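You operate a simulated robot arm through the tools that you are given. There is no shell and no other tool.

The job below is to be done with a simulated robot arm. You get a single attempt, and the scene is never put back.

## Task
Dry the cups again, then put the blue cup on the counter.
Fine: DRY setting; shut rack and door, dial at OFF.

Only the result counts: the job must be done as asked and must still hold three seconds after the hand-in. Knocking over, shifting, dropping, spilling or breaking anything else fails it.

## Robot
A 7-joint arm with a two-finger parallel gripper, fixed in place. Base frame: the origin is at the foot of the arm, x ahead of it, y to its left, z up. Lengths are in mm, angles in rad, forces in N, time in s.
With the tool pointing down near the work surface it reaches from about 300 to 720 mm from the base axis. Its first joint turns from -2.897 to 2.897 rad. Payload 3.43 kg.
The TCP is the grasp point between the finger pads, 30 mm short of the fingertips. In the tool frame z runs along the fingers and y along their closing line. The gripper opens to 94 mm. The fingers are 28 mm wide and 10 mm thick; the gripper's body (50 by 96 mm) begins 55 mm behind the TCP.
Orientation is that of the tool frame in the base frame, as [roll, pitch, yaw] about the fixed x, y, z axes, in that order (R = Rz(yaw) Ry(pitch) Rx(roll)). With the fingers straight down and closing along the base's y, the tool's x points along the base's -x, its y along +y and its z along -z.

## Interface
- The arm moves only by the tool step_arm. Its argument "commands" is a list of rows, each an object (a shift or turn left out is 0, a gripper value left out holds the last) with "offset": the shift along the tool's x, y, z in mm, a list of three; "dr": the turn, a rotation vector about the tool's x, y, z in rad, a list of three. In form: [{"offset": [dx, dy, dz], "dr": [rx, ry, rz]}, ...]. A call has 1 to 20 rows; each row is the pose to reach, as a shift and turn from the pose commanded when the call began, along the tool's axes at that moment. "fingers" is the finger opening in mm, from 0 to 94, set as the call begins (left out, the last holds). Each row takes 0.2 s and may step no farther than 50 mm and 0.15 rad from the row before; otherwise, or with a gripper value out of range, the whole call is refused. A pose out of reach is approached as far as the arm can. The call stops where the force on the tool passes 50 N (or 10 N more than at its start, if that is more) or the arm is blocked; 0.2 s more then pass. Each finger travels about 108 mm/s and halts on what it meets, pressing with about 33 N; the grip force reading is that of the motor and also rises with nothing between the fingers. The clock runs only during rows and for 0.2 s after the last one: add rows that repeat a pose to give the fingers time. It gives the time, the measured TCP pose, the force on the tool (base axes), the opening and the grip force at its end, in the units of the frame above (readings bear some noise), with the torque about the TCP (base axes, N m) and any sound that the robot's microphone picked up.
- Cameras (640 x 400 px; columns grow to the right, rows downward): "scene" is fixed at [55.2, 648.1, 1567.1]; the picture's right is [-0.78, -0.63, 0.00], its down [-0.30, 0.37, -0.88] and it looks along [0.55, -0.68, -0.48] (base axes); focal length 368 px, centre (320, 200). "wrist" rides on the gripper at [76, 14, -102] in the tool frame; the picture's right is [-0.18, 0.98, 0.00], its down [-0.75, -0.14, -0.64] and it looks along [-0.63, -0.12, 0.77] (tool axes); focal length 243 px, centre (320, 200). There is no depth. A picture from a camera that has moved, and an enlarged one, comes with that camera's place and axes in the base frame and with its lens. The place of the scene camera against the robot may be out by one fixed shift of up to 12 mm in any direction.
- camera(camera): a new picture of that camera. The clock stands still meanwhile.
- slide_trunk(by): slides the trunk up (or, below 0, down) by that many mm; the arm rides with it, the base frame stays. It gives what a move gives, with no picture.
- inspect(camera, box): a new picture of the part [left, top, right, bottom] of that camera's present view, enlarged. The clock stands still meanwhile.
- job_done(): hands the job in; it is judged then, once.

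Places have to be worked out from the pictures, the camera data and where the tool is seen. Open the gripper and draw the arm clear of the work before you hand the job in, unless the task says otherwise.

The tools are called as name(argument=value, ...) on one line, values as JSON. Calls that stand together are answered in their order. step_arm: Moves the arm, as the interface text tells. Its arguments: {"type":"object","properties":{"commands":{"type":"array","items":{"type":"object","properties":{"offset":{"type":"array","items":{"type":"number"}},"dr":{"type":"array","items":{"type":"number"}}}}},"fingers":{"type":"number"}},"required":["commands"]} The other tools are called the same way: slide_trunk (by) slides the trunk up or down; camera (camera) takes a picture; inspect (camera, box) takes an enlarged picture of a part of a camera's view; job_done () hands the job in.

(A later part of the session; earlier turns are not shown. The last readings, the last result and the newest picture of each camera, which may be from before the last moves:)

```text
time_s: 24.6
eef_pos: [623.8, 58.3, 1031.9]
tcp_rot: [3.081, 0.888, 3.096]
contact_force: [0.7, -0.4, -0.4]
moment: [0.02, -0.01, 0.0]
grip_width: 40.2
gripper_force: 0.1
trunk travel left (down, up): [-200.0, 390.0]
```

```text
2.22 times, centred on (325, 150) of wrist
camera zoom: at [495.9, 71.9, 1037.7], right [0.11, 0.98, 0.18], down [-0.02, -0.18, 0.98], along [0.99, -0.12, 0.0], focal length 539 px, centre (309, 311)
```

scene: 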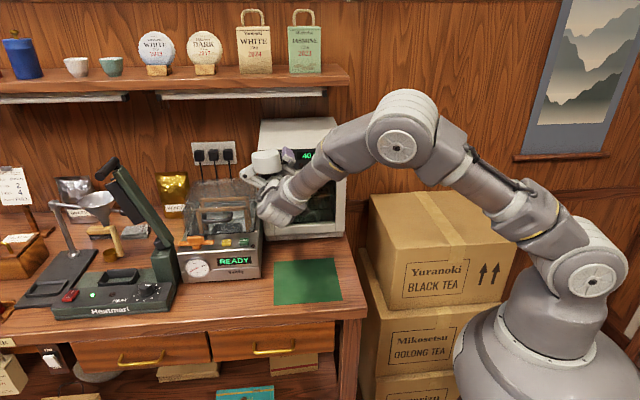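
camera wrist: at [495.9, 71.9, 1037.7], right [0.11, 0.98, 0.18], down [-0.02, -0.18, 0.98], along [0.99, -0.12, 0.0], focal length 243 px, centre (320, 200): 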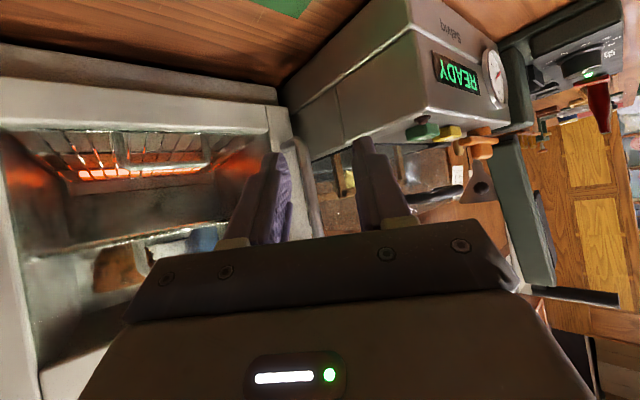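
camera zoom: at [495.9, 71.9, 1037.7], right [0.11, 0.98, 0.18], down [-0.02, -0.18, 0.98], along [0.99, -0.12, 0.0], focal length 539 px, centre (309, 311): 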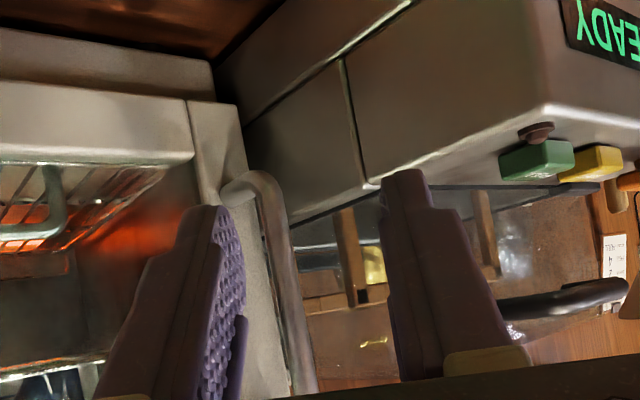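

The bar of the door handle triangulates to f≈505, l≈551, z 972–1090, about 27 mm off the door; the sealer's side is at l≈579. Timer shows 10 min; I return to the dial standoff while waiting.

step_arm(commands=[{"offset": [-20.2, 4.4, -11.9], "dr": [0.1019, -0.0051, 0.0829]}, {"offset": [-40.4, 8.9, -23.8], "dr": [0.2039, -0.0102, 0.1658]}, {"offset": [-60.7, 13.3, -35.7], "dr": [0.3058, -0.0154, 0.2488]}, {"offset": [-80.9, 17.7, -47.5], "dr": [0.4077, -0.0205, 0.3317]}, {"offset": [-101.1, 22.2, -59.4], "dr": [0.5097, -0.0256, 0.4146]}, {"offset": [-121.3, 26.6, -71.3], "dr": [0.6116, -0.0307, 0.4975]}, {"offset": [-121.3, 26.6, -71.3], "dr": [0.6116, -0.0307, 0.4975]}], fingers=60)

```text
time_s: 26.2
eef_pos: [644.4, 80.7, 1172.9]
tcp_rot: [3.079, 0.888, 2.304]
contact_force: [0.4, 0.9, 0.0]
moment: [-0.02, 0.03, -0.01]
grip_width: 60.1
gripper_force: 0.1
trunk travel left (down, up): [-200.0, 390.0]
```

Now I level the tool toward the dial and let the timer run.

step_arm(commands=[{"dr": [0, -0.137, 0]}, {"dr": [0, -0.274, 0]}, {"dr": [0, -0.41, 0]}, {"dr": [0, -0.547, 0]}, {"dr": [0, -0.683, 0]}, {"dr": [0, -0.683, 0]}, {"dr": [0, -0.683, 0]}, {"dr": [0, -0.683, 0]}, {"dr": [0, -0.683, 0]}, {"dr": [0, -0.683, 0]}, {"dr": [0, -0.683, 0]}, {"dr": [0, -0.683, 0]}, {"dr": [0, -0.683, 0]}, {"dr": [0, -0.683, 0]}, {"dr": [0, -0.683, 0]}])

inspect(camera="wrist", box=[100, 40, 460, 240])

```text
time_s: 29.4
eef_pos: [644.1, 80.7, 1171.2]
tcp_rot: [1.542, 1.531, 0.755]
contact_force: [0.0, -0.3, 0.2]
moment: [-0.05, -0.02, 0.0]
grip_width: 59.8
gripper_force: 0.1
trunk travel left (down, up): [-200.0, 390.0]
```

```text
1.78 times, centred on (280, 140) of wrist
camera zoom: at [583.3, 164.7, 1095.4], right [0.69, 0.69, 0.22], down [-0.57, 0.34, 0.75], along [0.44, -0.64, 0.63], focal length 431 px, centre (391, 307)
```

zoom: 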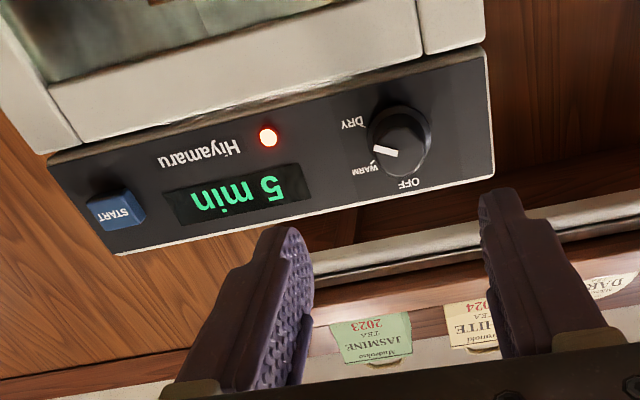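

Five minutes left on the display; I hold still and wait.

step_arm(commands=[{"offset": [0, 0, 0]}, {"offset": [0, 0, 0]}, {"offset": [0, 0, 0]}, {"offset": [0, 0, 0]}, {"offset": [0, 0, 0]}, {"offset": [0, 0, 0]}, {"offset": [0, 0, 0]}, {"offset": [0, 0, 0]}, {"offset": [0, 0, 0]}, {"offset": [0, 0, 0]}, {"offset": [0, 0, 0]}, {"offset": [0, 0, 0]}, {"offset": [0, 0, 0]}, {"offset": [0, 0, 0]}, {"offset": [0, 0, 0]}, {"offset": [0, 0, 0]}, {"offset": [0, 0, 0]}, {"offset": [0, 0, 0]}, {"offset": [0, 0, 0]}, {"offset": [0, 0, 0]}])

inspect(camera="wrist", box=[100, 40, 460, 240])

```text
time_s: 33.6
eef_pos: [643.7, 80.3, 1171.3]
tcp_rot: [1.543, 1.531, 0.756]
contact_force: [-0.6, 0.4, -0.1]
moment: [-0.04, 0.0, 0.01]
grip_width: 59.9
gripper_force: 0.1
trunk travel left (down, up): [-200.0, 390.0]
```

```text
1.78 times, centred on (280, 140) of wrist
camera zoom: at [583.3, 164.7, 1095.4], right [0.69, 0.69, 0.22], down [-0.57, 0.34, 0.75], along [0.44, -0.64, 0.63], focal length 431 px, centre (391, 307)
```

zoom: 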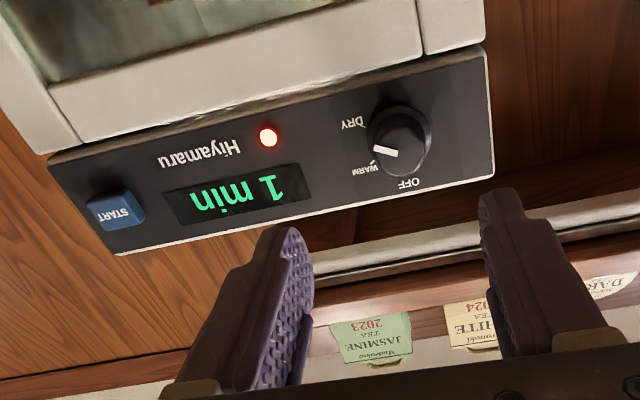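

One minute left on the display; a little more waiting.

step_arm(commands=[{"offset": [0, 0, 0]}, {"offset": [0, 0, 0]}, {"offset": [0, 0, 0]}, {"offset": [0, 0, 0]}, {"offset": [0, 0, 0]}, {"offset": [0, 0, 0]}, {"offset": [0, 0, 0]}, {"offset": [0, 0, 0]}, {"offset": [0, 0, 0]}, {"offset": [0, 0, 0]}])

inspect(camera="wrist", box=[100, 40, 460, 240])

```text
time_s: 35.8
eef_pos: [644.0, 81.0, 1170.5]
tcp_rot: [1.542, 1.53, 0.756]
contact_force: [0.4, 0.4, 0.4]
moment: [0.02, 0.01, 0.01]
grip_width: 59.8
gripper_force: 0.0
trunk travel left (down, up): [-200.0, 390.0]
```

```text
1.78 times, centred on (280, 140) of wrist
camera zoom: at [583.3, 164.7, 1095.4], right [0.69, 0.69, 0.22], down [-0.57, 0.34, 0.75], along [0.44, -0.64, 0.63], focal length 431 px, centre (391, 307)
```

zoom: 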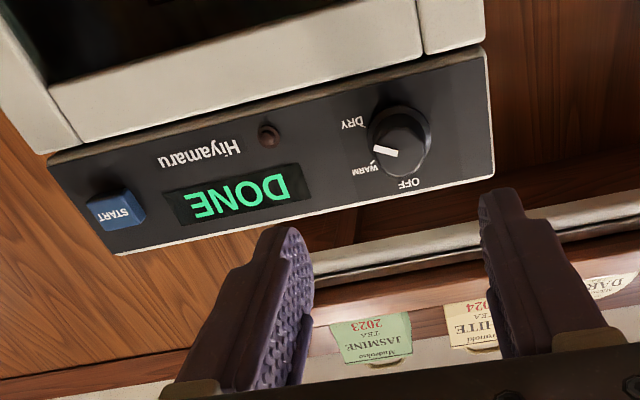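

The display reads DONE and the lamp is off. I advance onto the dial again (same depth as before) to turn it back to OFF.

step_arm(commands=[{"offset": [-2.5, 2, 40]}, {"offset": [-2.5, 2, 75]}, {"offset": [-2.5, 2, 88]}, {"offset": [-2.5, 2, 99]}, {"offset": [-2.5, 2, 99]}])

inspect(camera="wrist", box=[230, 60, 410, 220])

```text
time_s: 37.0
eef_pos: [717.3, 11.3, 1172.8]
tcp_rot: [1.549, 1.53, 0.76]
contact_force: [-0.3, 0.1, -0.7]
moment: [0.02, 0.02, 0.0]
grip_width: 60.1
gripper_force: 0.0
trunk travel left (down, up): [-200.0, 390.0]
```

```text
2.50 times, centred on (320, 140) of wrist
camera zoom: at [655.7, 95.3, 1098.0], right [0.69, 0.69, 0.22], down [-0.57, 0.34, 0.75], along [0.44, -0.64, 0.63], focal length 606 px, centre (320, 350)
```

zoom: 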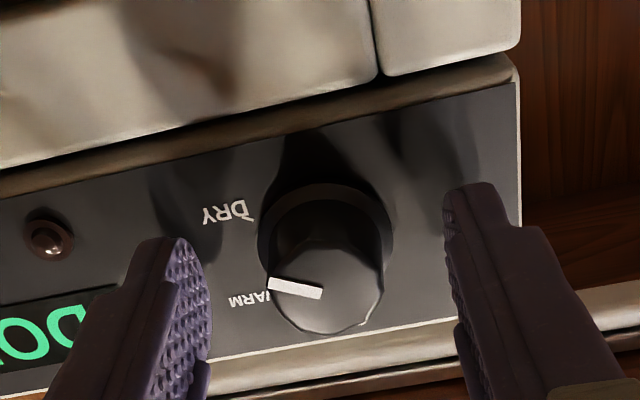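

Aligned. I close on the dial.

step_arm(commands=[{"offset": [0, 0, 0]}, {"offset": [0, 0, 0]}, {"offset": [0, 0, 0]}], fingers=10)

step_arm(commands=[{"dr": [0, 0, -0.13]}, {"dr": [0, 0, -0.26]}, {"dr": [0, 0, -0.39]}, {"dr": [0, 0, -0.52]}, {"dr": [0, 0, -0.65]}, {"dr": [0, 0, -0.78]}, {"dr": [0, 0, -0.91]}, {"dr": [0, 0, -1.04]}, {"dr": [0, 0, -1.04]}])

inspect(camera="wrist", box=[230, 60, 410, 220])

camera(camera="wrist")

```text
time_s: 37.8
eef_pos: [717.5, 11.4, 1174.0]
tcp_rot: [1.527, 1.531, 0.74]
contact_force: [7.3, 2.8, 6.1]
moment: [-0.05, -0.07, 0.3]
grip_width: 32.2
gripper_force: 45.2
trunk travel left (down, up): [-200.0, 390.0]
```

```text
time_s: 39.8
eef_pos: [716.4, 11.8, 1173.8]
tcp_rot: [-1.569, 0.568, -2.357]
contact_force: [17.7, 9.6, 11.8]
moment: [-0.33, -0.32, 1.01]
grip_width: 32.1
gripper_force: 44.9
trunk travel left (down, up): [-200.0, 390.0]
```

```text
2.50 times, centred on (320, 140) of wrist
camera zoom: at [603.9, 44.3, 1120.6], right [0.49, 0.48, -0.73], down [-0.06, 0.85, 0.52], along [0.87, -0.21, 0.44], focal length 606 px, centre (320, 350)
```

zoom: 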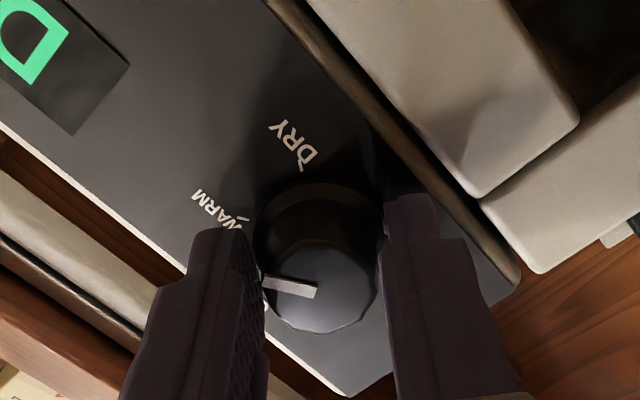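

```text
taken
camera wrist: at [603.9, 44.3, 1120.6], right [0.49, 0.48, -0.73], down [-0.06, 0.85, 0.52], along [0.87, -0.21, 0.44], focal length 243 px, centre (320, 200)
```

wrist: 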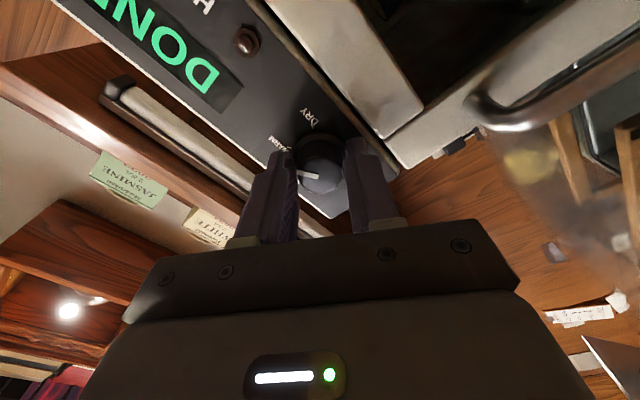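

Dial is at WARM now. I open, rotate the hand back around the dial, and regrip for the second half-turn to OFF.

step_arm(commands=[{"offset": [0, 0, 0]}, {"offset": [0, 0, 0]}], fingers=60)

step_arm(commands=[{"offset": [0, 0, -4], "dr": [0, 0, 0.13]}, {"offset": [0, 0, -4], "dr": [0, 0, 0.26]}, {"offset": [0, 0, -4], "dr": [0, 0, 0.39]}, {"offset": [0, 0, -4], "dr": [0, 0, 0.52]}, {"offset": [0, 0, -4], "dr": [0, 0, 0.65]}, {"offset": [0, 0, -4], "dr": [0, 0, 0.78]}, {"offset": [0, 0, -4], "dr": [0, 0, 0.91]}, {"offset": [0, 0, -2], "dr": [0, 0, 1.04]}, {"offset": [0, 0, 0], "dr": [0, 0, 1.04]}, {"offset": [0, 0, 0], "dr": [0, 0, 1.04]}])

inspect(camera="wrist", box=[230, 60, 410, 220])

```text
time_s: 40.4
eef_pos: [715.3, 10.7, 1174.3]
tcp_rot: [-1.571, 0.57, -2.359]
contact_force: [-1.1, -0.2, 0.5]
moment: [-0.02, 0.02, 0.01]
grip_width: 60.0
gripper_force: 0.1
trunk travel left (down, up): [-200.0, 390.0]
```

```text
time_s: 42.6
eef_pos: [715.3, 11.4, 1173.2]
tcp_rot: [1.547, 1.531, 0.757]
contact_force: [0.2, -0.1, -0.8]
moment: [0.03, -0.03, -0.02]
grip_width: 60.0
gripper_force: 0.1
trunk travel left (down, up): [-200.0, 390.0]
```

```text
2.50 times, centred on (320, 140) of wrist
camera zoom: at [654.8, 94.8, 1098.0], right [0.69, 0.69, 0.22], down [-0.57, 0.33, 0.75], along [0.44, -0.64, 0.63], focal length 606 px, centre (320, 350)
```

zoom: 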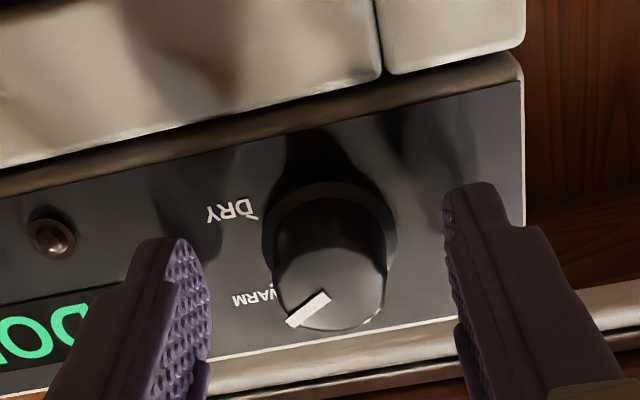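

Pointer is at WARM. I regrip and turn another ~1.05 rad counter-clockwise to OFF.

step_arm(commands=[{"offset": [0, 1.2, 0]}, {"offset": [0, 1.2, 0]}, {"offset": [0, 1.2, 0]}], fingers=10)

step_arm(commands=[{"dr": [0, 0, -0.13]}, {"dr": [0, 0, -0.26]}, {"dr": [0, 0, -0.39]}, {"dr": [0, 0, -0.52]}, {"dr": [0, 0, -0.65]}, {"dr": [0, 0, -0.78]}, {"dr": [0, 0, -0.91]}, {"dr": [0, 0, -1.04]}, {"dr": [0, 0, -1.04]}])

inspect(camera="wrist", box=[100, 0, 420, 220])

```text
time_s: 43.4
eef_pos: [716.7, 12.9, 1174.2]
tcp_rot: [1.534, 1.531, 0.747]
contact_force: [5.5, 4.1, 3.5]
moment: [-0.03, -0.04, 0.29]
grip_width: 31.9
gripper_force: 44.9
trunk travel left (down, up): [-200.0, 390.0]
```

```text
time_s: 45.4
eef_pos: [715.2, 11.9, 1174.5]
tcp_rot: [-1.568, 0.571, -2.358]
contact_force: [9.2, 7.3, 10.0]
moment: [-0.01, 0.03, 0.38]
grip_width: 32.1
gripper_force: 45.2
trunk travel left (down, up): [-200.0, 390.0]
```

```text
1.82 times, centred on (260, 110) of wrist
camera zoom: at [603.7, 44.8, 1120.5], right [0.49, 0.48, -0.73], down [-0.06, 0.85, 0.52], along [0.87, -0.21, 0.44], focal length 441 px, centre (429, 364)
```

zoom: 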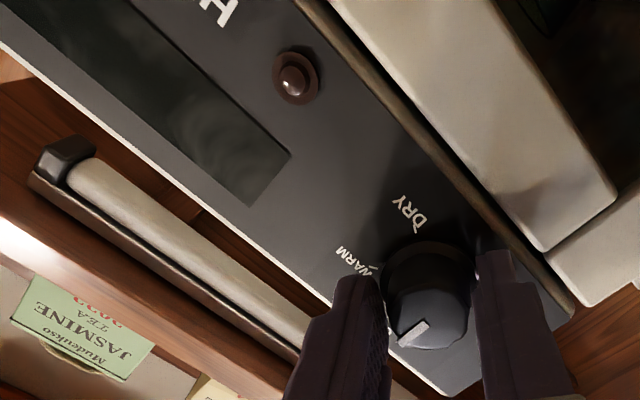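

The display went dark — dial at OFF. I release, back away and verify from the scene camera.

step_arm(commands=[{"offset": [0, 0, 0]}, {"offset": [0, 0, 0]}], fingers=60)

step_arm(commands=[{"offset": [0, 0, -25]}, {"offset": [0, 0, -60]}, {"offset": [0, 0, -100]}, {"offset": [0, 0, -145]}, {"offset": [0, 0, -145], "dr": [0, 0, 0.14]}, {"offset": [0, 0, -145], "dr": [0, 0, 0.28]}, {"offset": [0, 0, -145], "dr": [0, 0, 0.42]}, {"offset": [0, 0, -145], "dr": [0, 0, 0.56]}, {"offset": [0, 0, -145], "dr": [0, 0, 0.7]}, {"offset": [0, 0, -145], "dr": [0, 0, 0.84]}, {"offset": [0, 0, -145], "dr": [0, 0, 0.98]}, {"offset": [0, 0, -145], "dr": [0, 0, 1.0]}, {"offset": [0, 0, -145], "dr": [0, 0, 1.0]}])

inspect(camera="scene", box=[240, 110, 370, 190])

inspect(camera="wrist", box=[100, 0, 420, 220])

```text
time_s: 46.0
eef_pos: [715.7, 9.0, 1173.3]
tcp_rot: [-1.57, 0.571, -2.359]
contact_force: [-0.1, 0.6, 0.3]
moment: [0.05, 0.02, -0.02]
grip_width: 59.9
gripper_force: 0.0
trunk travel left (down, up): [-200.0, 390.0]
```

```text
time_s: 48.8
eef_pos: [613.7, 113.6, 1173.3]
tcp_rot: [0.7, 1.568, -0.089]
contact_force: [0.2, -0.4, -0.8]
moment: [-0.01, 0.0, 0.03]
grip_width: 60.0
gripper_force: 0.1
trunk travel left (down, up): [-200.0, 390.0]
```

```text
4.92 times, centred on (305, 150) of scene
camera zoom: at [55.2, 648.1, 1567.1], right [-0.78, -0.63, 0.0], down [-0.3, 0.37, -0.88], along [0.55, -0.68, -0.48], focal length 1814 px, centre (394, 446)
```

zoom: 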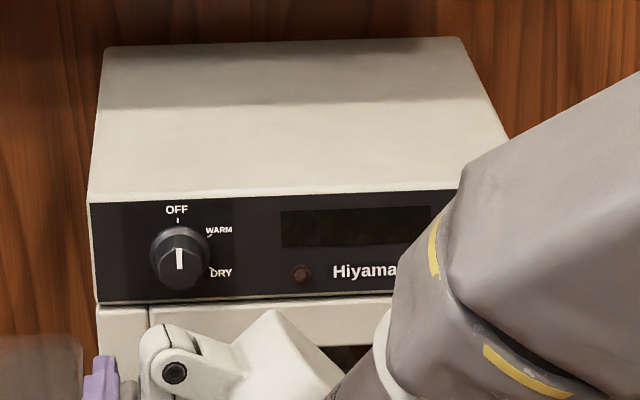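

```text
1.82 times, centred on (260, 110) of wrist
camera zoom: at [551.7, 197.0, 1097.4], right [0.7, 0.69, 0.18], down [-0.55, 0.36, 0.75], along [0.46, -0.63, 0.63], focal length 441 px, centre (429, 364)
```

zoom: 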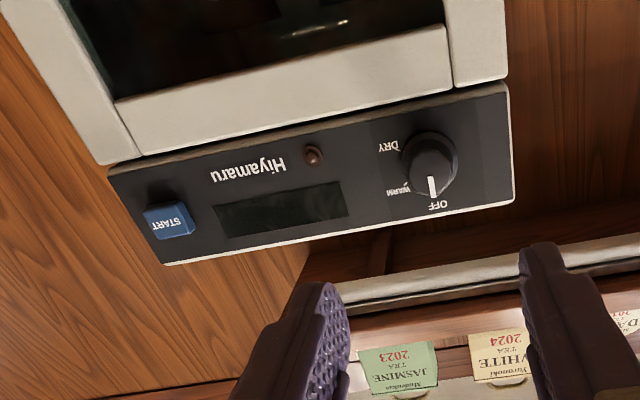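

Dial is at OFF and the panel is dark. Now the door: I move to a standoff before the handle, tool level and yawed 45° left so the hand stays clear of the sealer, fingers at 30 mm.

step_arm(commands=[{"offset": [24, -5, 14], "dr": [-0.131, 0, 0]}, {"offset": [48, -9, 29], "dr": [-0.262, 0, 0]}, {"offset": [71, -14, 43], "dr": [-0.393, 0, 0]}, {"offset": [95, -19, 57], "dr": [-0.524, 0, 0]}, {"offset": [119, -23, 72], "dr": [-0.655, 0, 0]}, {"offset": [142, -28, 86], "dr": [-0.785, 0, 0]}, {"offset": [142, -28, 86], "dr": [-0.785, 0, 0]}], fingers=30)

camera(camera="wrist")

inspect(camera="wrist", box=[210, 40, 430, 240])

inspect(camera="scene", box=[200, 140, 350, 260])

```text
time_s: 50.4
eef_pos: [649.6, 60.7, 1049.2]
tcp_rot: [-1.82, 1.566, -1.927]
contact_force: [0.9, 0.2, 0.8]
moment: [-0.02, 0.04, -0.04]
grip_width: 30.2
gripper_force: 0.0
out of reach, approached as far as the arm can: row 6, 7
trunk travel left (down, up): [-200.0, 390.0]
```

```text
taken
camera wrist: at [548.4, 85.2, 973.5], right [0.1, 0.98, 0.18], down [-0.65, -0.07, 0.76], along [0.75, -0.2, 0.63], focal length 243 px, centre (320, 200)
```

wrist: 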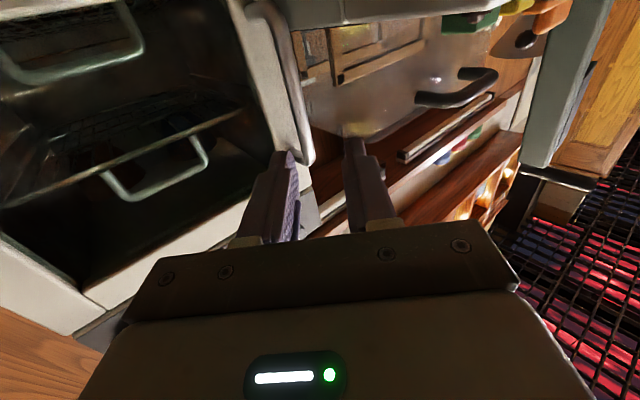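

```text
2.00 times, centred on (320, 140) of wrist
camera zoom: at [548.4, 85.2, 973.5], right [0.1, 0.98, 0.18], down [-0.65, -0.07, 0.76], along [0.75, -0.2, 0.63], focal length 485 px, centre (320, 320)
```

zoom: 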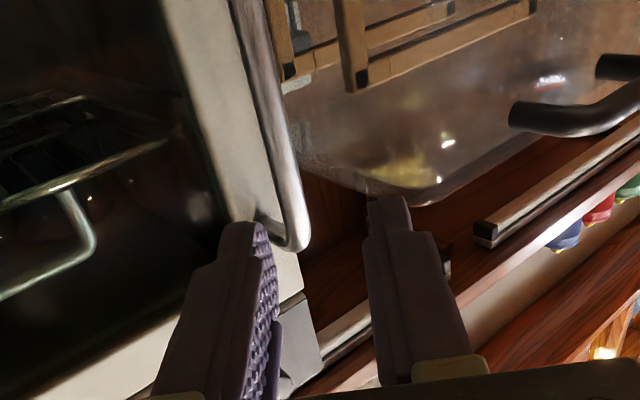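

```text
3.33 times, centred on (275, 200) of scene
camera zoom: at [55.2, 648.1, 1567.1], right [-0.78, -0.63, 0.0], down [-0.3, 0.37, -0.88], along [0.55, -0.68, -0.48], focal length 1228 px, centre (470, 200)
```

zoom: 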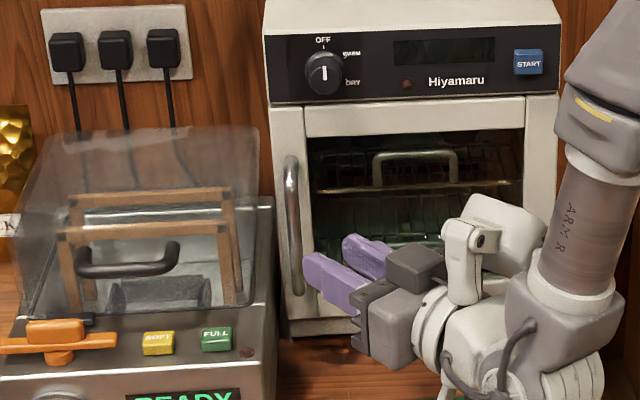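

The arm ran out of reach slightly (wrist pitch limit) at this low level pose, so I raise the hand 150 mm and then lower the trunk 150 mm to bring it back at a better arm posture.

step_arm(commands=[{"offset": [-40, 0, -10]}, {"offset": [-80, 0, -20]}, {"offset": [-120, 0, -30]}, {"offset": [-155, 0, -30]}, {"offset": [-155, 0, -30]}])

slide_trunk(by=-150)

camera(camera="scene")

camera(camera="wrist")

```text
time_s: 51.6
eef_pos: [623.0, 63.9, 1204.6]
tcp_rot: [-1.913, 1.566, -2.021]
contact_force: [0.3, 0.4, -0.3]
moment: [-0.02, -0.01, 0.0]
grip_width: 29.9
gripper_force: 0.0
trunk travel left (down, up): [-200.0, 390.0]
```

```text
time_s: 53.3
eef_pos: [622.6, 64.7, 1054.6]
tcp_rot: [-1.838, 1.566, -1.945]
contact_force: [-1.0, 0.2, 0.3]
moment: [0.02, 0.02, -0.04]
grip_width: 30.1
gripper_force: 0.0
trunk travel left (down, up): [-50.0, 540.0]
```

```text
taken
```

scene: 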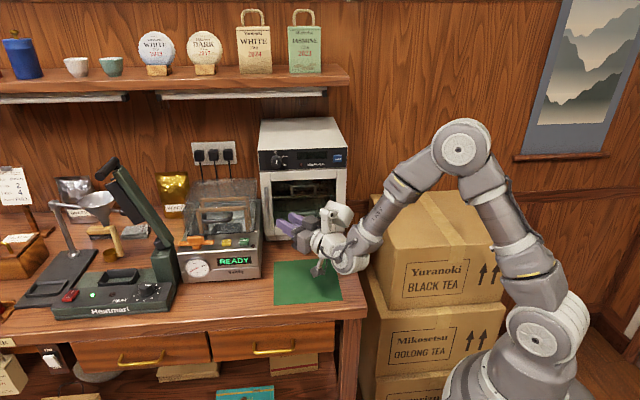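

```text
taken
camera wrist: at [521.2, 88.3, 978.1], right [0.1, 0.98, 0.18], down [-0.65, -0.07, 0.76], along [0.75, -0.2, 0.63], focal length 243 px, centre (320, 200)
```

wrist: 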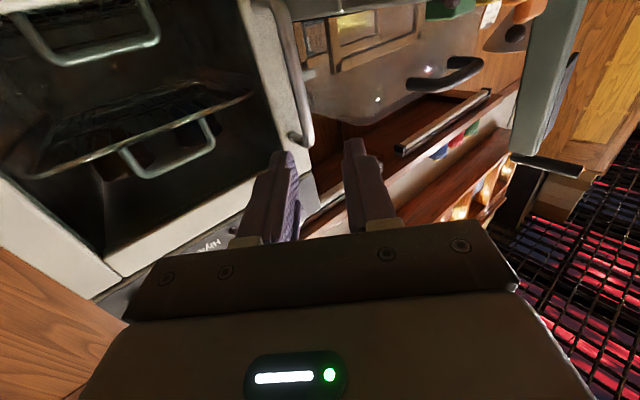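

Now well within reach (TCP at f≈394, l≈486, tool yawed ~39° left). The bar projects where predicted; I line up with it, fingers at 27 mm, and advance part of the way.

step_arm(commands=[{"offset": [10, -10, 0]}, {"offset": [20, -18.5, 10]}, {"offset": [20, -18.5, 40]}, {"offset": [20, -18.5, 72]}, {"offset": [20, -18.5, 72]}], fingers=27)

camera(camera="wrist")

inspect(camera="wrist", box=[230, 60, 410, 220])

inspect(camera="scene", box=[220, 160, 340, 250])

```text
time_s: 54.5
eef_pos: [691.0, 38.3, 1033.7]
tcp_rot: [-1.965, 1.566, -2.076]
contact_force: [0.5, -1.1, 0.4]
moment: [0.02, 0.01, 0.0]
grip_width: 27.0
gripper_force: 0.2
trunk travel left (down, up): [-50.0, 540.0]
```

```text
taken
camera wrist: at [591.0, 62.8, 957.5], right [0.11, 0.98, 0.18], down [-0.65, -0.07, 0.76], along [0.75, -0.2, 0.63], focal length 243 px, centre (320, 200)
```

wrist: 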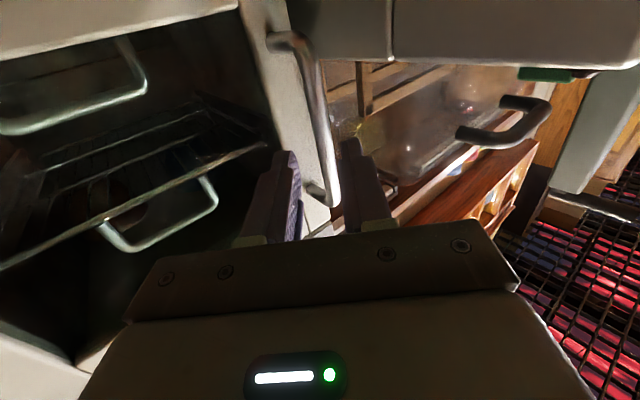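

```text
2.50 times, centred on (320, 140) of wrist
camera zoom: at [591.0, 62.8, 957.5], right [0.11, 0.98, 0.18], down [-0.65, -0.07, 0.76], along [0.75, -0.2, 0.63], focal length 606 px, centre (320, 350)
```

zoom: 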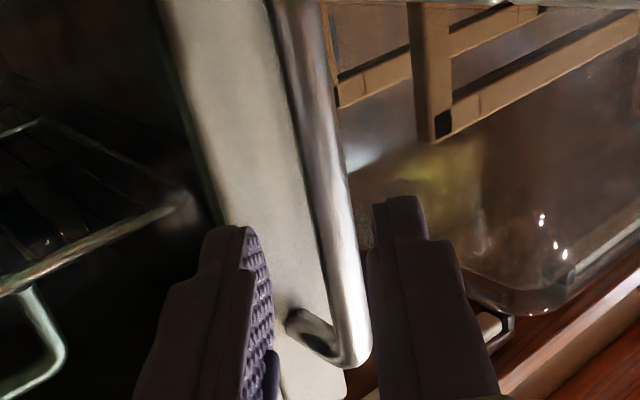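

```text
4.44 times, centred on (280, 205) of scene
camera zoom: at [55.2, 648.1, 1567.1], right [-0.78, -0.63, 0.0], down [-0.3, 0.37, -0.88], along [0.55, -0.68, -0.48], focal length 1637 px, centre (498, 178)
```

zoom: 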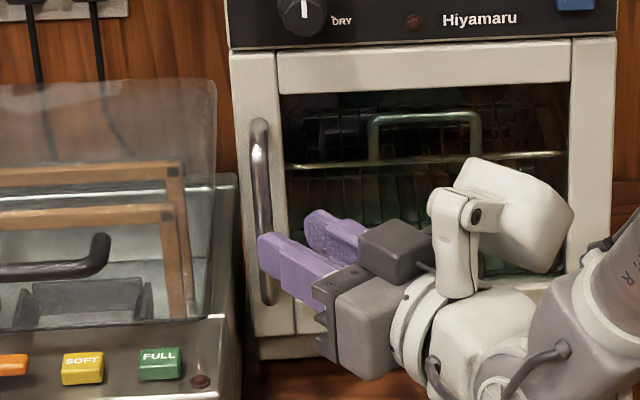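

The bar lies between the fingertips' lines, offset about +1.5 mm. I correct and slide the fingers past it (33 mm), watching the force.

step_arm(commands=[{"offset": [0, 1.5, 8]}, {"offset": [0, 1.5, 16]}, {"offset": [0, 1.5, 24]}, {"offset": [0, 1.5, 33]}, {"offset": [0, 1.5, 33]}])

inspect(camera="wrist", box=[230, 60, 410, 240])

inspect(camera="scene", box=[220, 160, 340, 250])

```text
time_s: 55.7
eef_pos: [723.1, 36.4, 1033.6]
tcp_rot: [-2.018, 1.566, -2.128]
contact_force: [1.1, 0.0, 0.3]
moment: [0.03, 0.01, 0.0]
grip_width: 27.1
gripper_force: 0.1
trunk travel left (down, up): [-50.0, 540.0]
```

```text
2.22 times, centred on (320, 150) of wrist
camera zoom: at [623.0, 60.8, 957.2], right [0.11, 0.98, 0.18], down [-0.65, -0.07, 0.76], along [0.75, -0.2, 0.63], focal length 539 px, centre (320, 311)
```

zoom: 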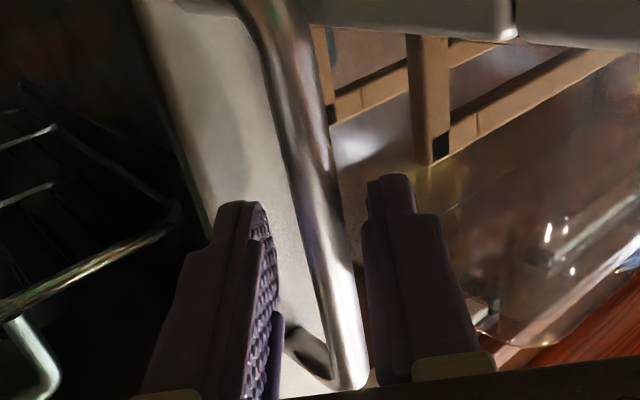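

```text
4.44 times, centred on (280, 205) of scene
camera zoom: at [55.2, 648.1, 1567.1], right [-0.78, -0.63, 0.0], down [-0.3, 0.37, -0.88], along [0.55, -0.68, -0.48], focal length 1637 px, centre (498, 178)
```

zoom: 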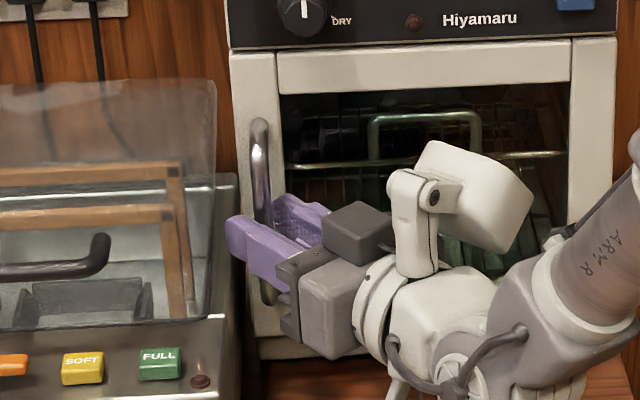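

Bar sits between the pads with no contact yet. I close on it.

step_arm(commands=[{"offset": [0, 0, 0]}, {"offset": [0, 0, 0]}, {"offset": [0, 0, 0]}], fingers=2)

inspect(camera="wrist", box=[230, 60, 410, 240])

```text
time_s: 56.5
eef_pos: [724.7, 36.7, 1033.8]
tcp_rot: [-2.036, 1.566, -2.145]
contact_force: [2.1, 4.6, 0.5]
moment: [1.32, 0.04, 0.05]
grip_width: 11.7
gripper_force: 44.9
trunk travel left (down, up): [-50.0, 540.0]
```

```text
2.22 times, centred on (320, 150) of wrist
camera zoom: at [623.0, 61.8, 957.3], right [0.11, 0.98, 0.18], down [-0.65, -0.07, 0.76], along [0.75, -0.2, 0.63], focal length 539 px, centre (320, 311)
```

zoom: 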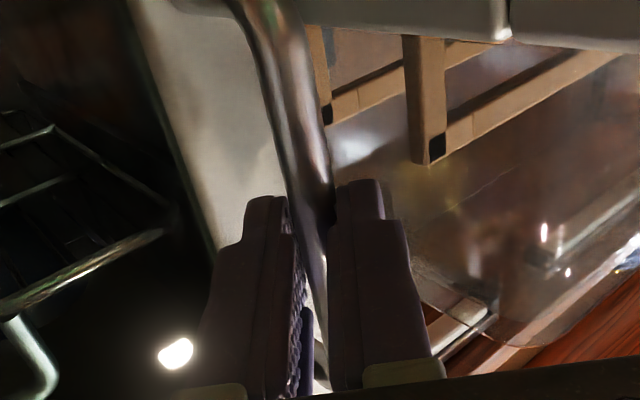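

Handle gripped (11.7 mm bar). I pull gently along the door's arc (hinge at the right, l≈320), first ~10°.

step_arm(commands=[{"offset": [0, 3.5, -7]}, {"offset": [0, 9.5, -18]}, {"offset": [0, 13.5, -27.5]}, {"offset": [0, 17.4, -36.8]}, {"offset": [0, 17.4, -36.8]}])

inspect(camera="scene", box=[220, 130, 370, 260])

```text
time_s: 57.7
eef_pos: [688.6, 56.8, 1034.2]
tcp_rot: [-2.041, 1.566, -2.147]
contact_force: [0.4, 1.8, -2.6]
moment: [1.2, 0.03, 0.03]
grip_width: 11.9
gripper_force: 46.1
trunk travel left (down, up): [-50.0, 540.0]
```

```text
3.08 times, centred on (295, 195) of scene
camera zoom: at [55.2, 648.1, 1567.1], right [-0.78, -0.63, 0.0], down [-0.3, 0.37, -0.88], along [0.55, -0.68, -0.48], focal length 1134 px, centre (397, 215)
```

zoom: 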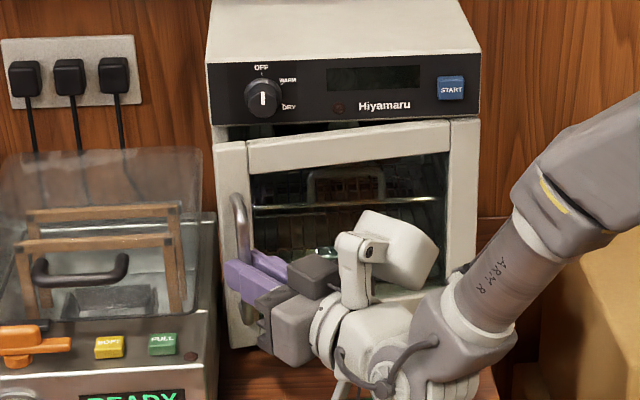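

The door swings freely. I continue the arc to about 50°.

step_arm(commands=[{"offset": [0, 6.2, -19.4]}, {"offset": [0, 10.7, -39.3]}, {"offset": [0, 13.5, -59.4]}, {"offset": [0, 14.4, -79.9]}, {"offset": [0, 13.7, -100.3]}, {"offset": [0, 11.2, -120.4]}, {"offset": [0, 6.8, -140.3]}, {"offset": [0, 0.8, -159.8]}, {"offset": [0, 0.8, -159.8]}])

camera(camera="scene")

camera(camera="wrist")

```text
time_s: 59.7
eef_pos: [530.9, 74.9, 1032.9]
tcp_rot: [-2.304, 1.562, -2.411]
contact_force: [-2.2, 7.1, -13.8]
moment: [0.56, 1.01, 0.02]
grip_width: 11.8
gripper_force: 44.7
trunk travel left (down, up): [-50.0, 540.0]
```

```text
taken
```

scene: 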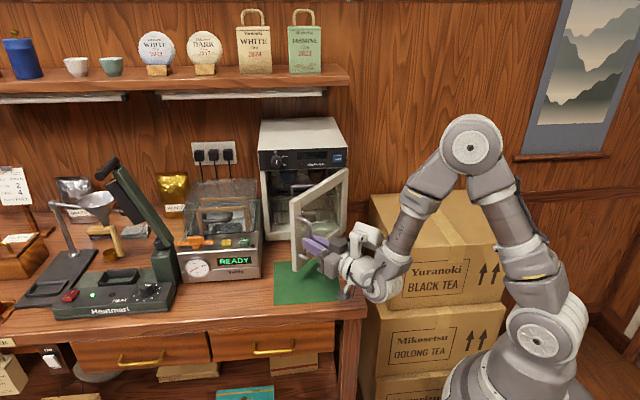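

```text
taken
camera wrist: at [430.0, 98.7, 957.8], right [0.11, 0.98, 0.18], down [-0.65, -0.07, 0.76], along [0.75, -0.2, 0.63], focal length 243 px, centre (320, 200)
```

wrist: 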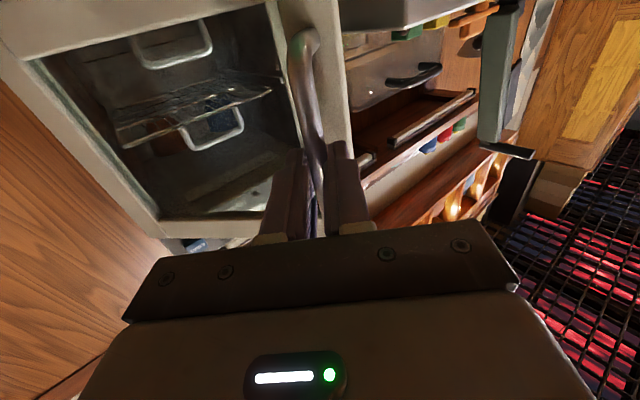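

Door is open about 50°. I release the handle and back straight off.

step_arm(commands=[{"offset": [0, 0, 0]}, {"offset": [0, 0, 0]}], fingers=34)

step_arm(commands=[{"offset": [0, 0, -20]}, {"offset": [0, 0, -40]}, {"offset": [0, 0, -60]}, {"offset": [0, 0, -60], "dr": [0.136, 0, 0]}, {"offset": [0, 0, -60], "dr": [0.272, 0, 0]}, {"offset": [0, 0, -60], "dr": [0.408, 0, 0]}, {"offset": [0, 0, -60], "dr": [0.544, 0, 0]}, {"offset": [0, 0, -60], "dr": [0.676, 0, 0]}, {"offset": [0, 0, -60], "dr": [0.676, 0, 0]}])

camera(camera="scene")

camera(camera="wrist")

```text
time_s: 60.3
eef_pos: [532.2, 73.0, 1035.9]
tcp_rot: [-1.715, 1.565, -1.819]
contact_force: [1.1, 0.5, 0.1]
moment: [-0.01, 0.02, -0.06]
grip_width: 33.8
gripper_force: 0.0
trunk travel left (down, up): [-50.0, 540.0]
```

```text
time_s: 62.3
eef_pos: [470.7, 80.8, 1034.5]
tcp_rot: [-1.24, 1.565, -2.025]
contact_force: [0.2, -0.3, -0.5]
moment: [-0.01, -0.01, -0.04]
grip_width: 34.3
gripper_force: 0.0
out of reach, approached as far as the arm can: row 3
trunk travel left (down, up): [-50.0, 540.0]
```

```text
taken
```

scene: 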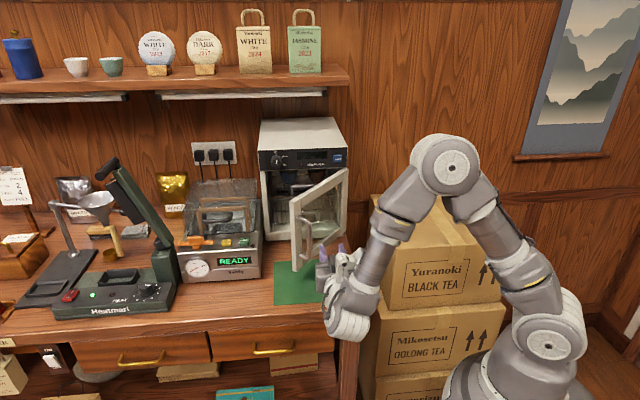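

```text
taken
camera wrist: at [408.2, 163.3, 957.8], right [0.69, 0.7, 0.18], down [-0.55, 0.36, 0.75], along [0.46, -0.62, 0.63], focal length 243 px, centre (320, 200)
```

wrist: 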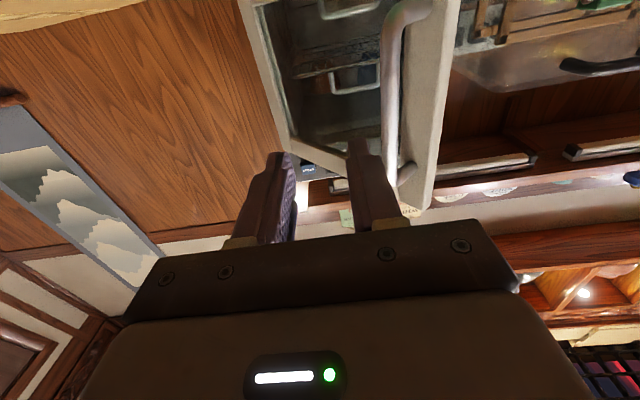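

Tool points straight at the dryer again, in front of the door. I close the fingers, go around the door's free edge to its inner side.

step_arm(commands=[{"offset": [0, 40, -12]}, {"offset": [0, 85, -12]}, {"offset": [0, 130, -12]}, {"offset": [0, 140, 15]}, {"offset": [0, 140, 50]}, {"offset": [0, 140, 85]}, {"offset": [0, 140, 85]}], fingers=0)

camera(camera="scene")

camera(camera="wrist")

```text
time_s: 63.9
eef_pos: [632.0, 120.3, 1033.1]
tcp_rot: [-1.183, 1.565, -1.965]
contact_force: [-0.3, 0.3, 0.6]
moment: [-0.01, 0.0, 0.0]
grip_width: 0.0
gripper_force: 32.7
trunk travel left (down, up): [-50.0, 540.0]
```

```text
taken
```

scene: 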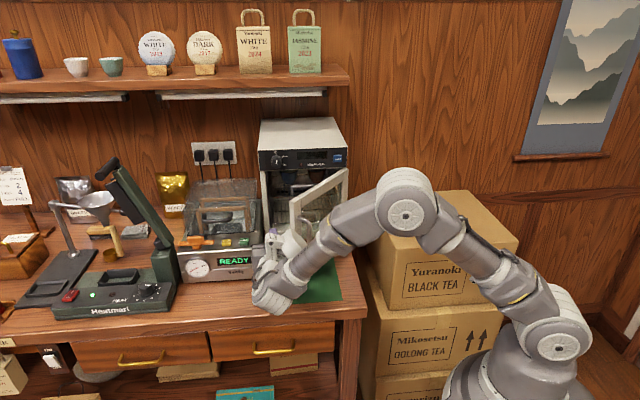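

```text
taken
camera wrist: at [569.5, 201.8, 956.7], right [0.69, 0.7, 0.18], down [-0.55, 0.36, 0.75], along [0.46, -0.62, 0.63], focal length 243 px, centre (320, 200)
```

wrist: 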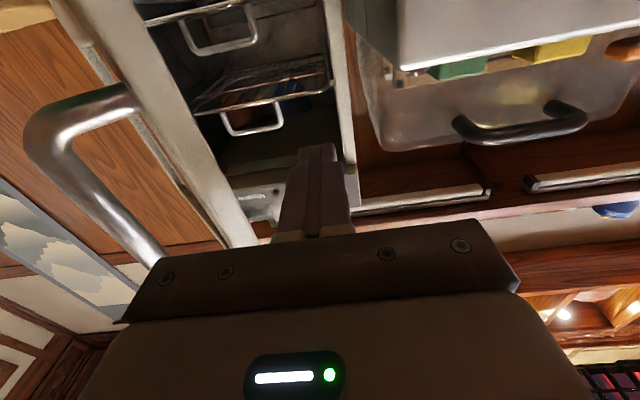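

The closed fingers are now on the inner side of the door. I sweep right along the arc to push the door to about 90°.

step_arm(commands=[{"offset": [0, -42, 0]}, {"offset": [0, -62, -4]}, {"offset": [0, -80, -16]}, {"offset": [0, -100, -28]}, {"offset": [0, -122, -39]}, {"offset": [0, -147, -48]}, {"offset": [0, -172, -54]}, {"offset": [0, -190, -57]}, {"offset": [0, -200, -57]}, {"offset": [0, -200, -57]}])

camera(camera="scene")

camera(camera="wrist")

```text
time_s: 66.1
eef_pos: [448.6, 18.1, 1036.2]
tcp_rot: [-1.161, 1.564, -1.943]
contact_force: [0.5, -0.7, 0.4]
moment: [-0.02, 0.01, 0.01]
grip_width: 0.0
gripper_force: 33.3
trunk travel left (down, up): [-50.0, 540.0]
```

```text
taken
```

scene: 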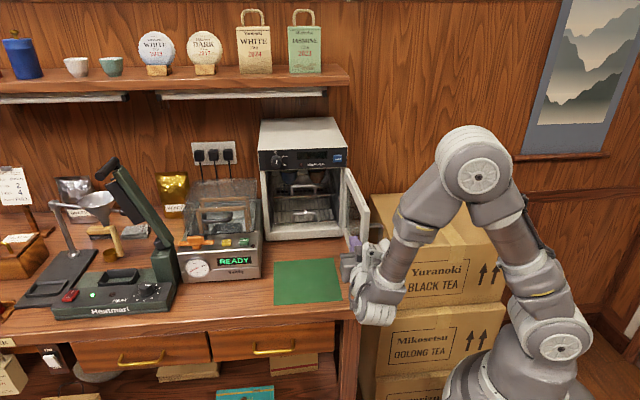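

```text
taken
camera wrist: at [385.5, 101.0, 958.7], right [0.69, 0.7, 0.18], down [-0.55, 0.36, 0.75], along [0.46, -0.62, 0.63], focal length 243 px, centre (320, 200)
```

wrist: 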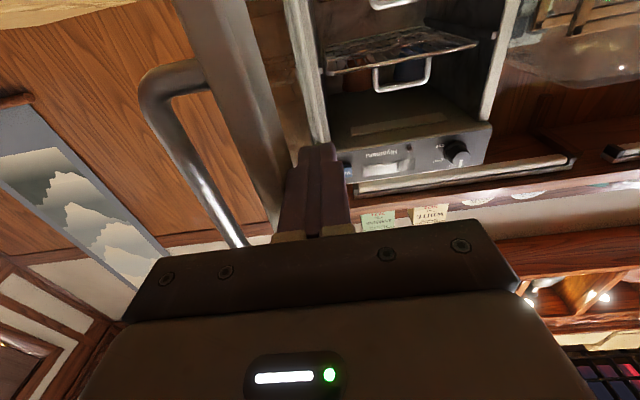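

The door is around 90° open. I check the geometry more closely.

inspect(camera="scene", box=[250, 110, 400, 290])

inspect(camera="wrist", box=[160, 0, 520, 240])

```text
2.22 times, centred on (325, 200) of scene
camera zoom: at [55.2, 648.1, 1567.1], right [-0.78, -0.63, 0.0], down [-0.3, 0.37, -0.88], along [0.55, -0.68, -0.48], focal length 819 px, centre (309, 200)
```

zoom: 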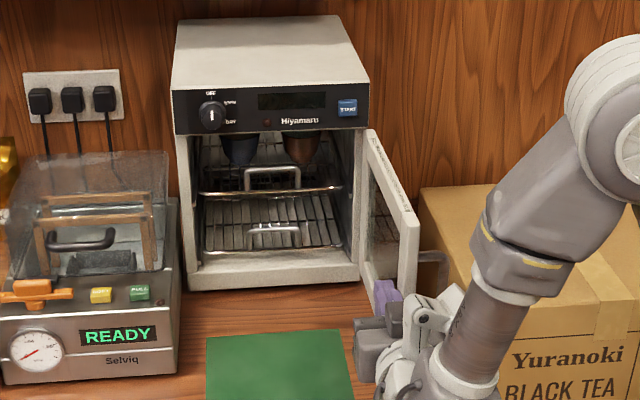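

```text
1.67 times, centred on (340, 120) of wrist
camera zoom: at [385.5, 101.0, 958.7], right [0.69, 0.7, 0.18], down [-0.55, 0.36, 0.75], along [0.46, -0.62, 0.63], focal length 404 px, centre (287, 333)
```

zoom: 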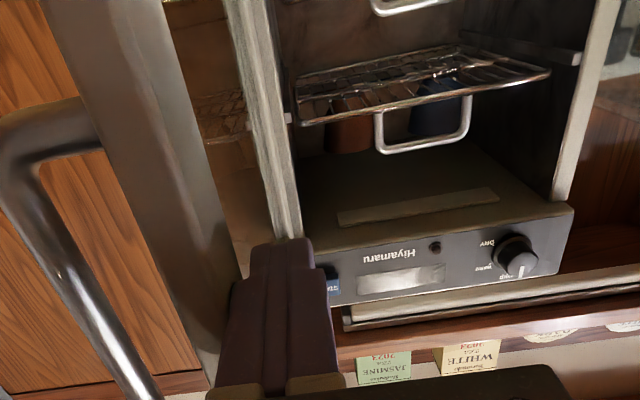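

Door stands at ~93°, its free end at l≈307, leaving the rack path free. The upper rack's ⊓-handle is at f≈564, l≈439, top bar z≈1075. I move there with the tool rolled 90° so the fingers close vertically on its top bar.

step_arm(commands=[{"offset": [0, 10, -5]}, {"offset": [0, 30, -5], "dr": [0, 0, -0.14]}, {"offset": [-4, 50, 0], "dr": [0, 0, -0.28]}, {"offset": [-8, 70, 15], "dr": [0, 0, -0.42]}, {"offset": [-12, 90, 30], "dr": [0, 0, -0.56]}, {"offset": [-16, 105, 50], "dr": [0, 0, -0.7]}, {"offset": [-20, 108.6, 70], "dr": [0, 0, -0.84]}, {"offset": [-25, 108.6, 90], "dr": [0, 0, -0.98]}, {"offset": [-30, 108.6, 110], "dr": [0, 0, -1.12]}, {"offset": [-35, 108.6, 125], "dr": [0, 0, -1.26]}, {"offset": [-39, 108.6, 138], "dr": [0, 0, -1.41]}, {"offset": [-39, 108.6, 150], "dr": [0, 0, -1.555]}, {"offset": [-39, 108.6, 150], "dr": [0, 0, -1.57]}, {"offset": [-39, 108.6, 150], "dr": [0, 0, -1.57]}], fingers=26)

camera(camera="wrist")

inspect(camera="scene", box=[230, 110, 400, 290])

```text
time_s: 69.1
eef_pos: [633.0, -11.3, 1072.6]
tcp_rot: [-1.568, -0.005, -2.353]
contact_force: [-0.1, -0.1, 0.7]
moment: [0.01, -0.01, 0.02]
grip_width: 26.0
gripper_force: 0.0
trunk travel left (down, up): [-50.0, 540.0]
```

```text
taken
camera wrist: at [506.5, 7.0, 1059.3], right [0.13, 0.13, -0.98], down [0.08, 0.99, 0.14], along [0.99, -0.09, 0.12], focal length 243 px, centre (320, 200)
```

wrist: 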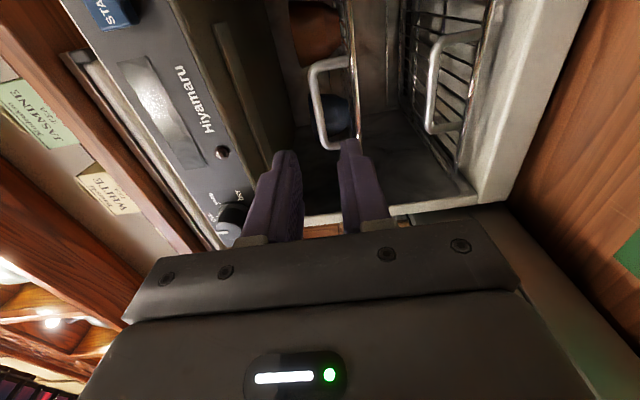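

```text
2.22 times, centred on (315, 200) of scene
camera zoom: at [55.2, 648.1, 1567.1], right [-0.78, -0.63, 0.0], down [-0.3, 0.37, -0.88], along [0.55, -0.68, -0.48], focal length 819 px, centre (331, 200)
```

zoom: 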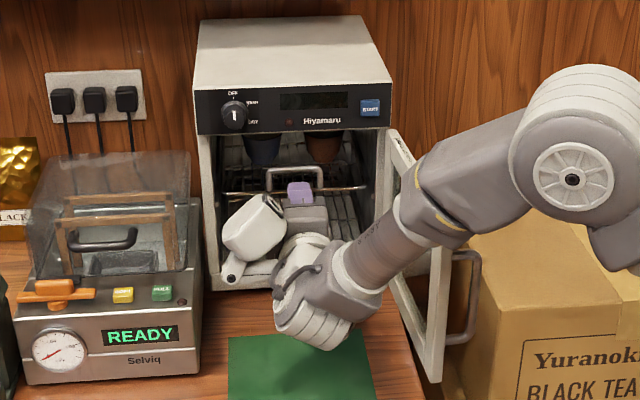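

inspect(camera="wrist", box=[230, 0, 450, 220])

```text
1.82 times, centred on (340, 110) of wrist
camera zoom: at [506.5, 7.0, 1059.3], right [0.13, 0.13, -0.98], down [0.08, 0.99, 0.14], along [0.99, -0.09, 0.12], focal length 441 px, centre (284, 364)
```

zoom: 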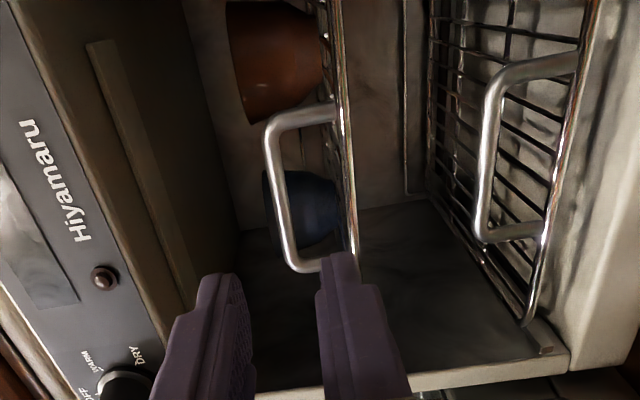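

The ⊓-handle's top bar lies nearly on the tool axis (z≈1074, f≈568). The blue cup seems to stand at about f≈660, l≈478. I advance 60 mm and check.

step_arm(commands=[{"offset": [1, -1.5, 30]}, {"offset": [1, -1.5, 60]}, {"offset": [1, -1.5, 60]}])

inspect(camera="wrist", box=[230, 40, 410, 220])

```text
time_s: 69.9
eef_pos: [675.6, -54.3, 1074.8]
tcp_rot: [-1.57, -0.005, -2.352]
contact_force: [-0.7, -0.4, 0.6]
moment: [0.02, 0.0, -0.01]
grip_width: 25.9
gripper_force: 0.0
trunk travel left (down, up): [-50.0, 540.0]
```

```text
2.22 times, centred on (320, 130) of wrist
camera zoom: at [548.0, -35.4, 1060.3], right [0.13, 0.13, -0.98], down [0.08, 0.99, 0.14], along [0.99, -0.09, 0.12], focal length 539 px, centre (320, 356)
```

zoom: 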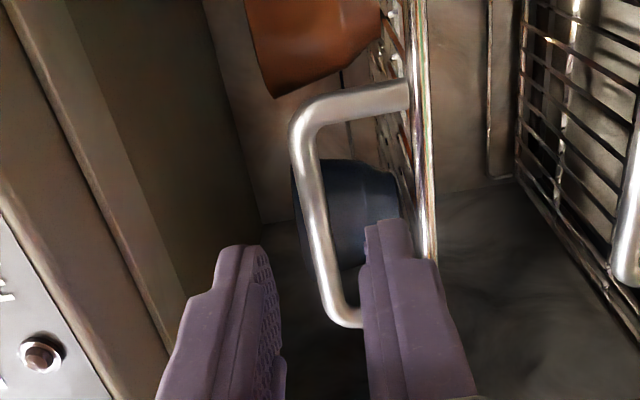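

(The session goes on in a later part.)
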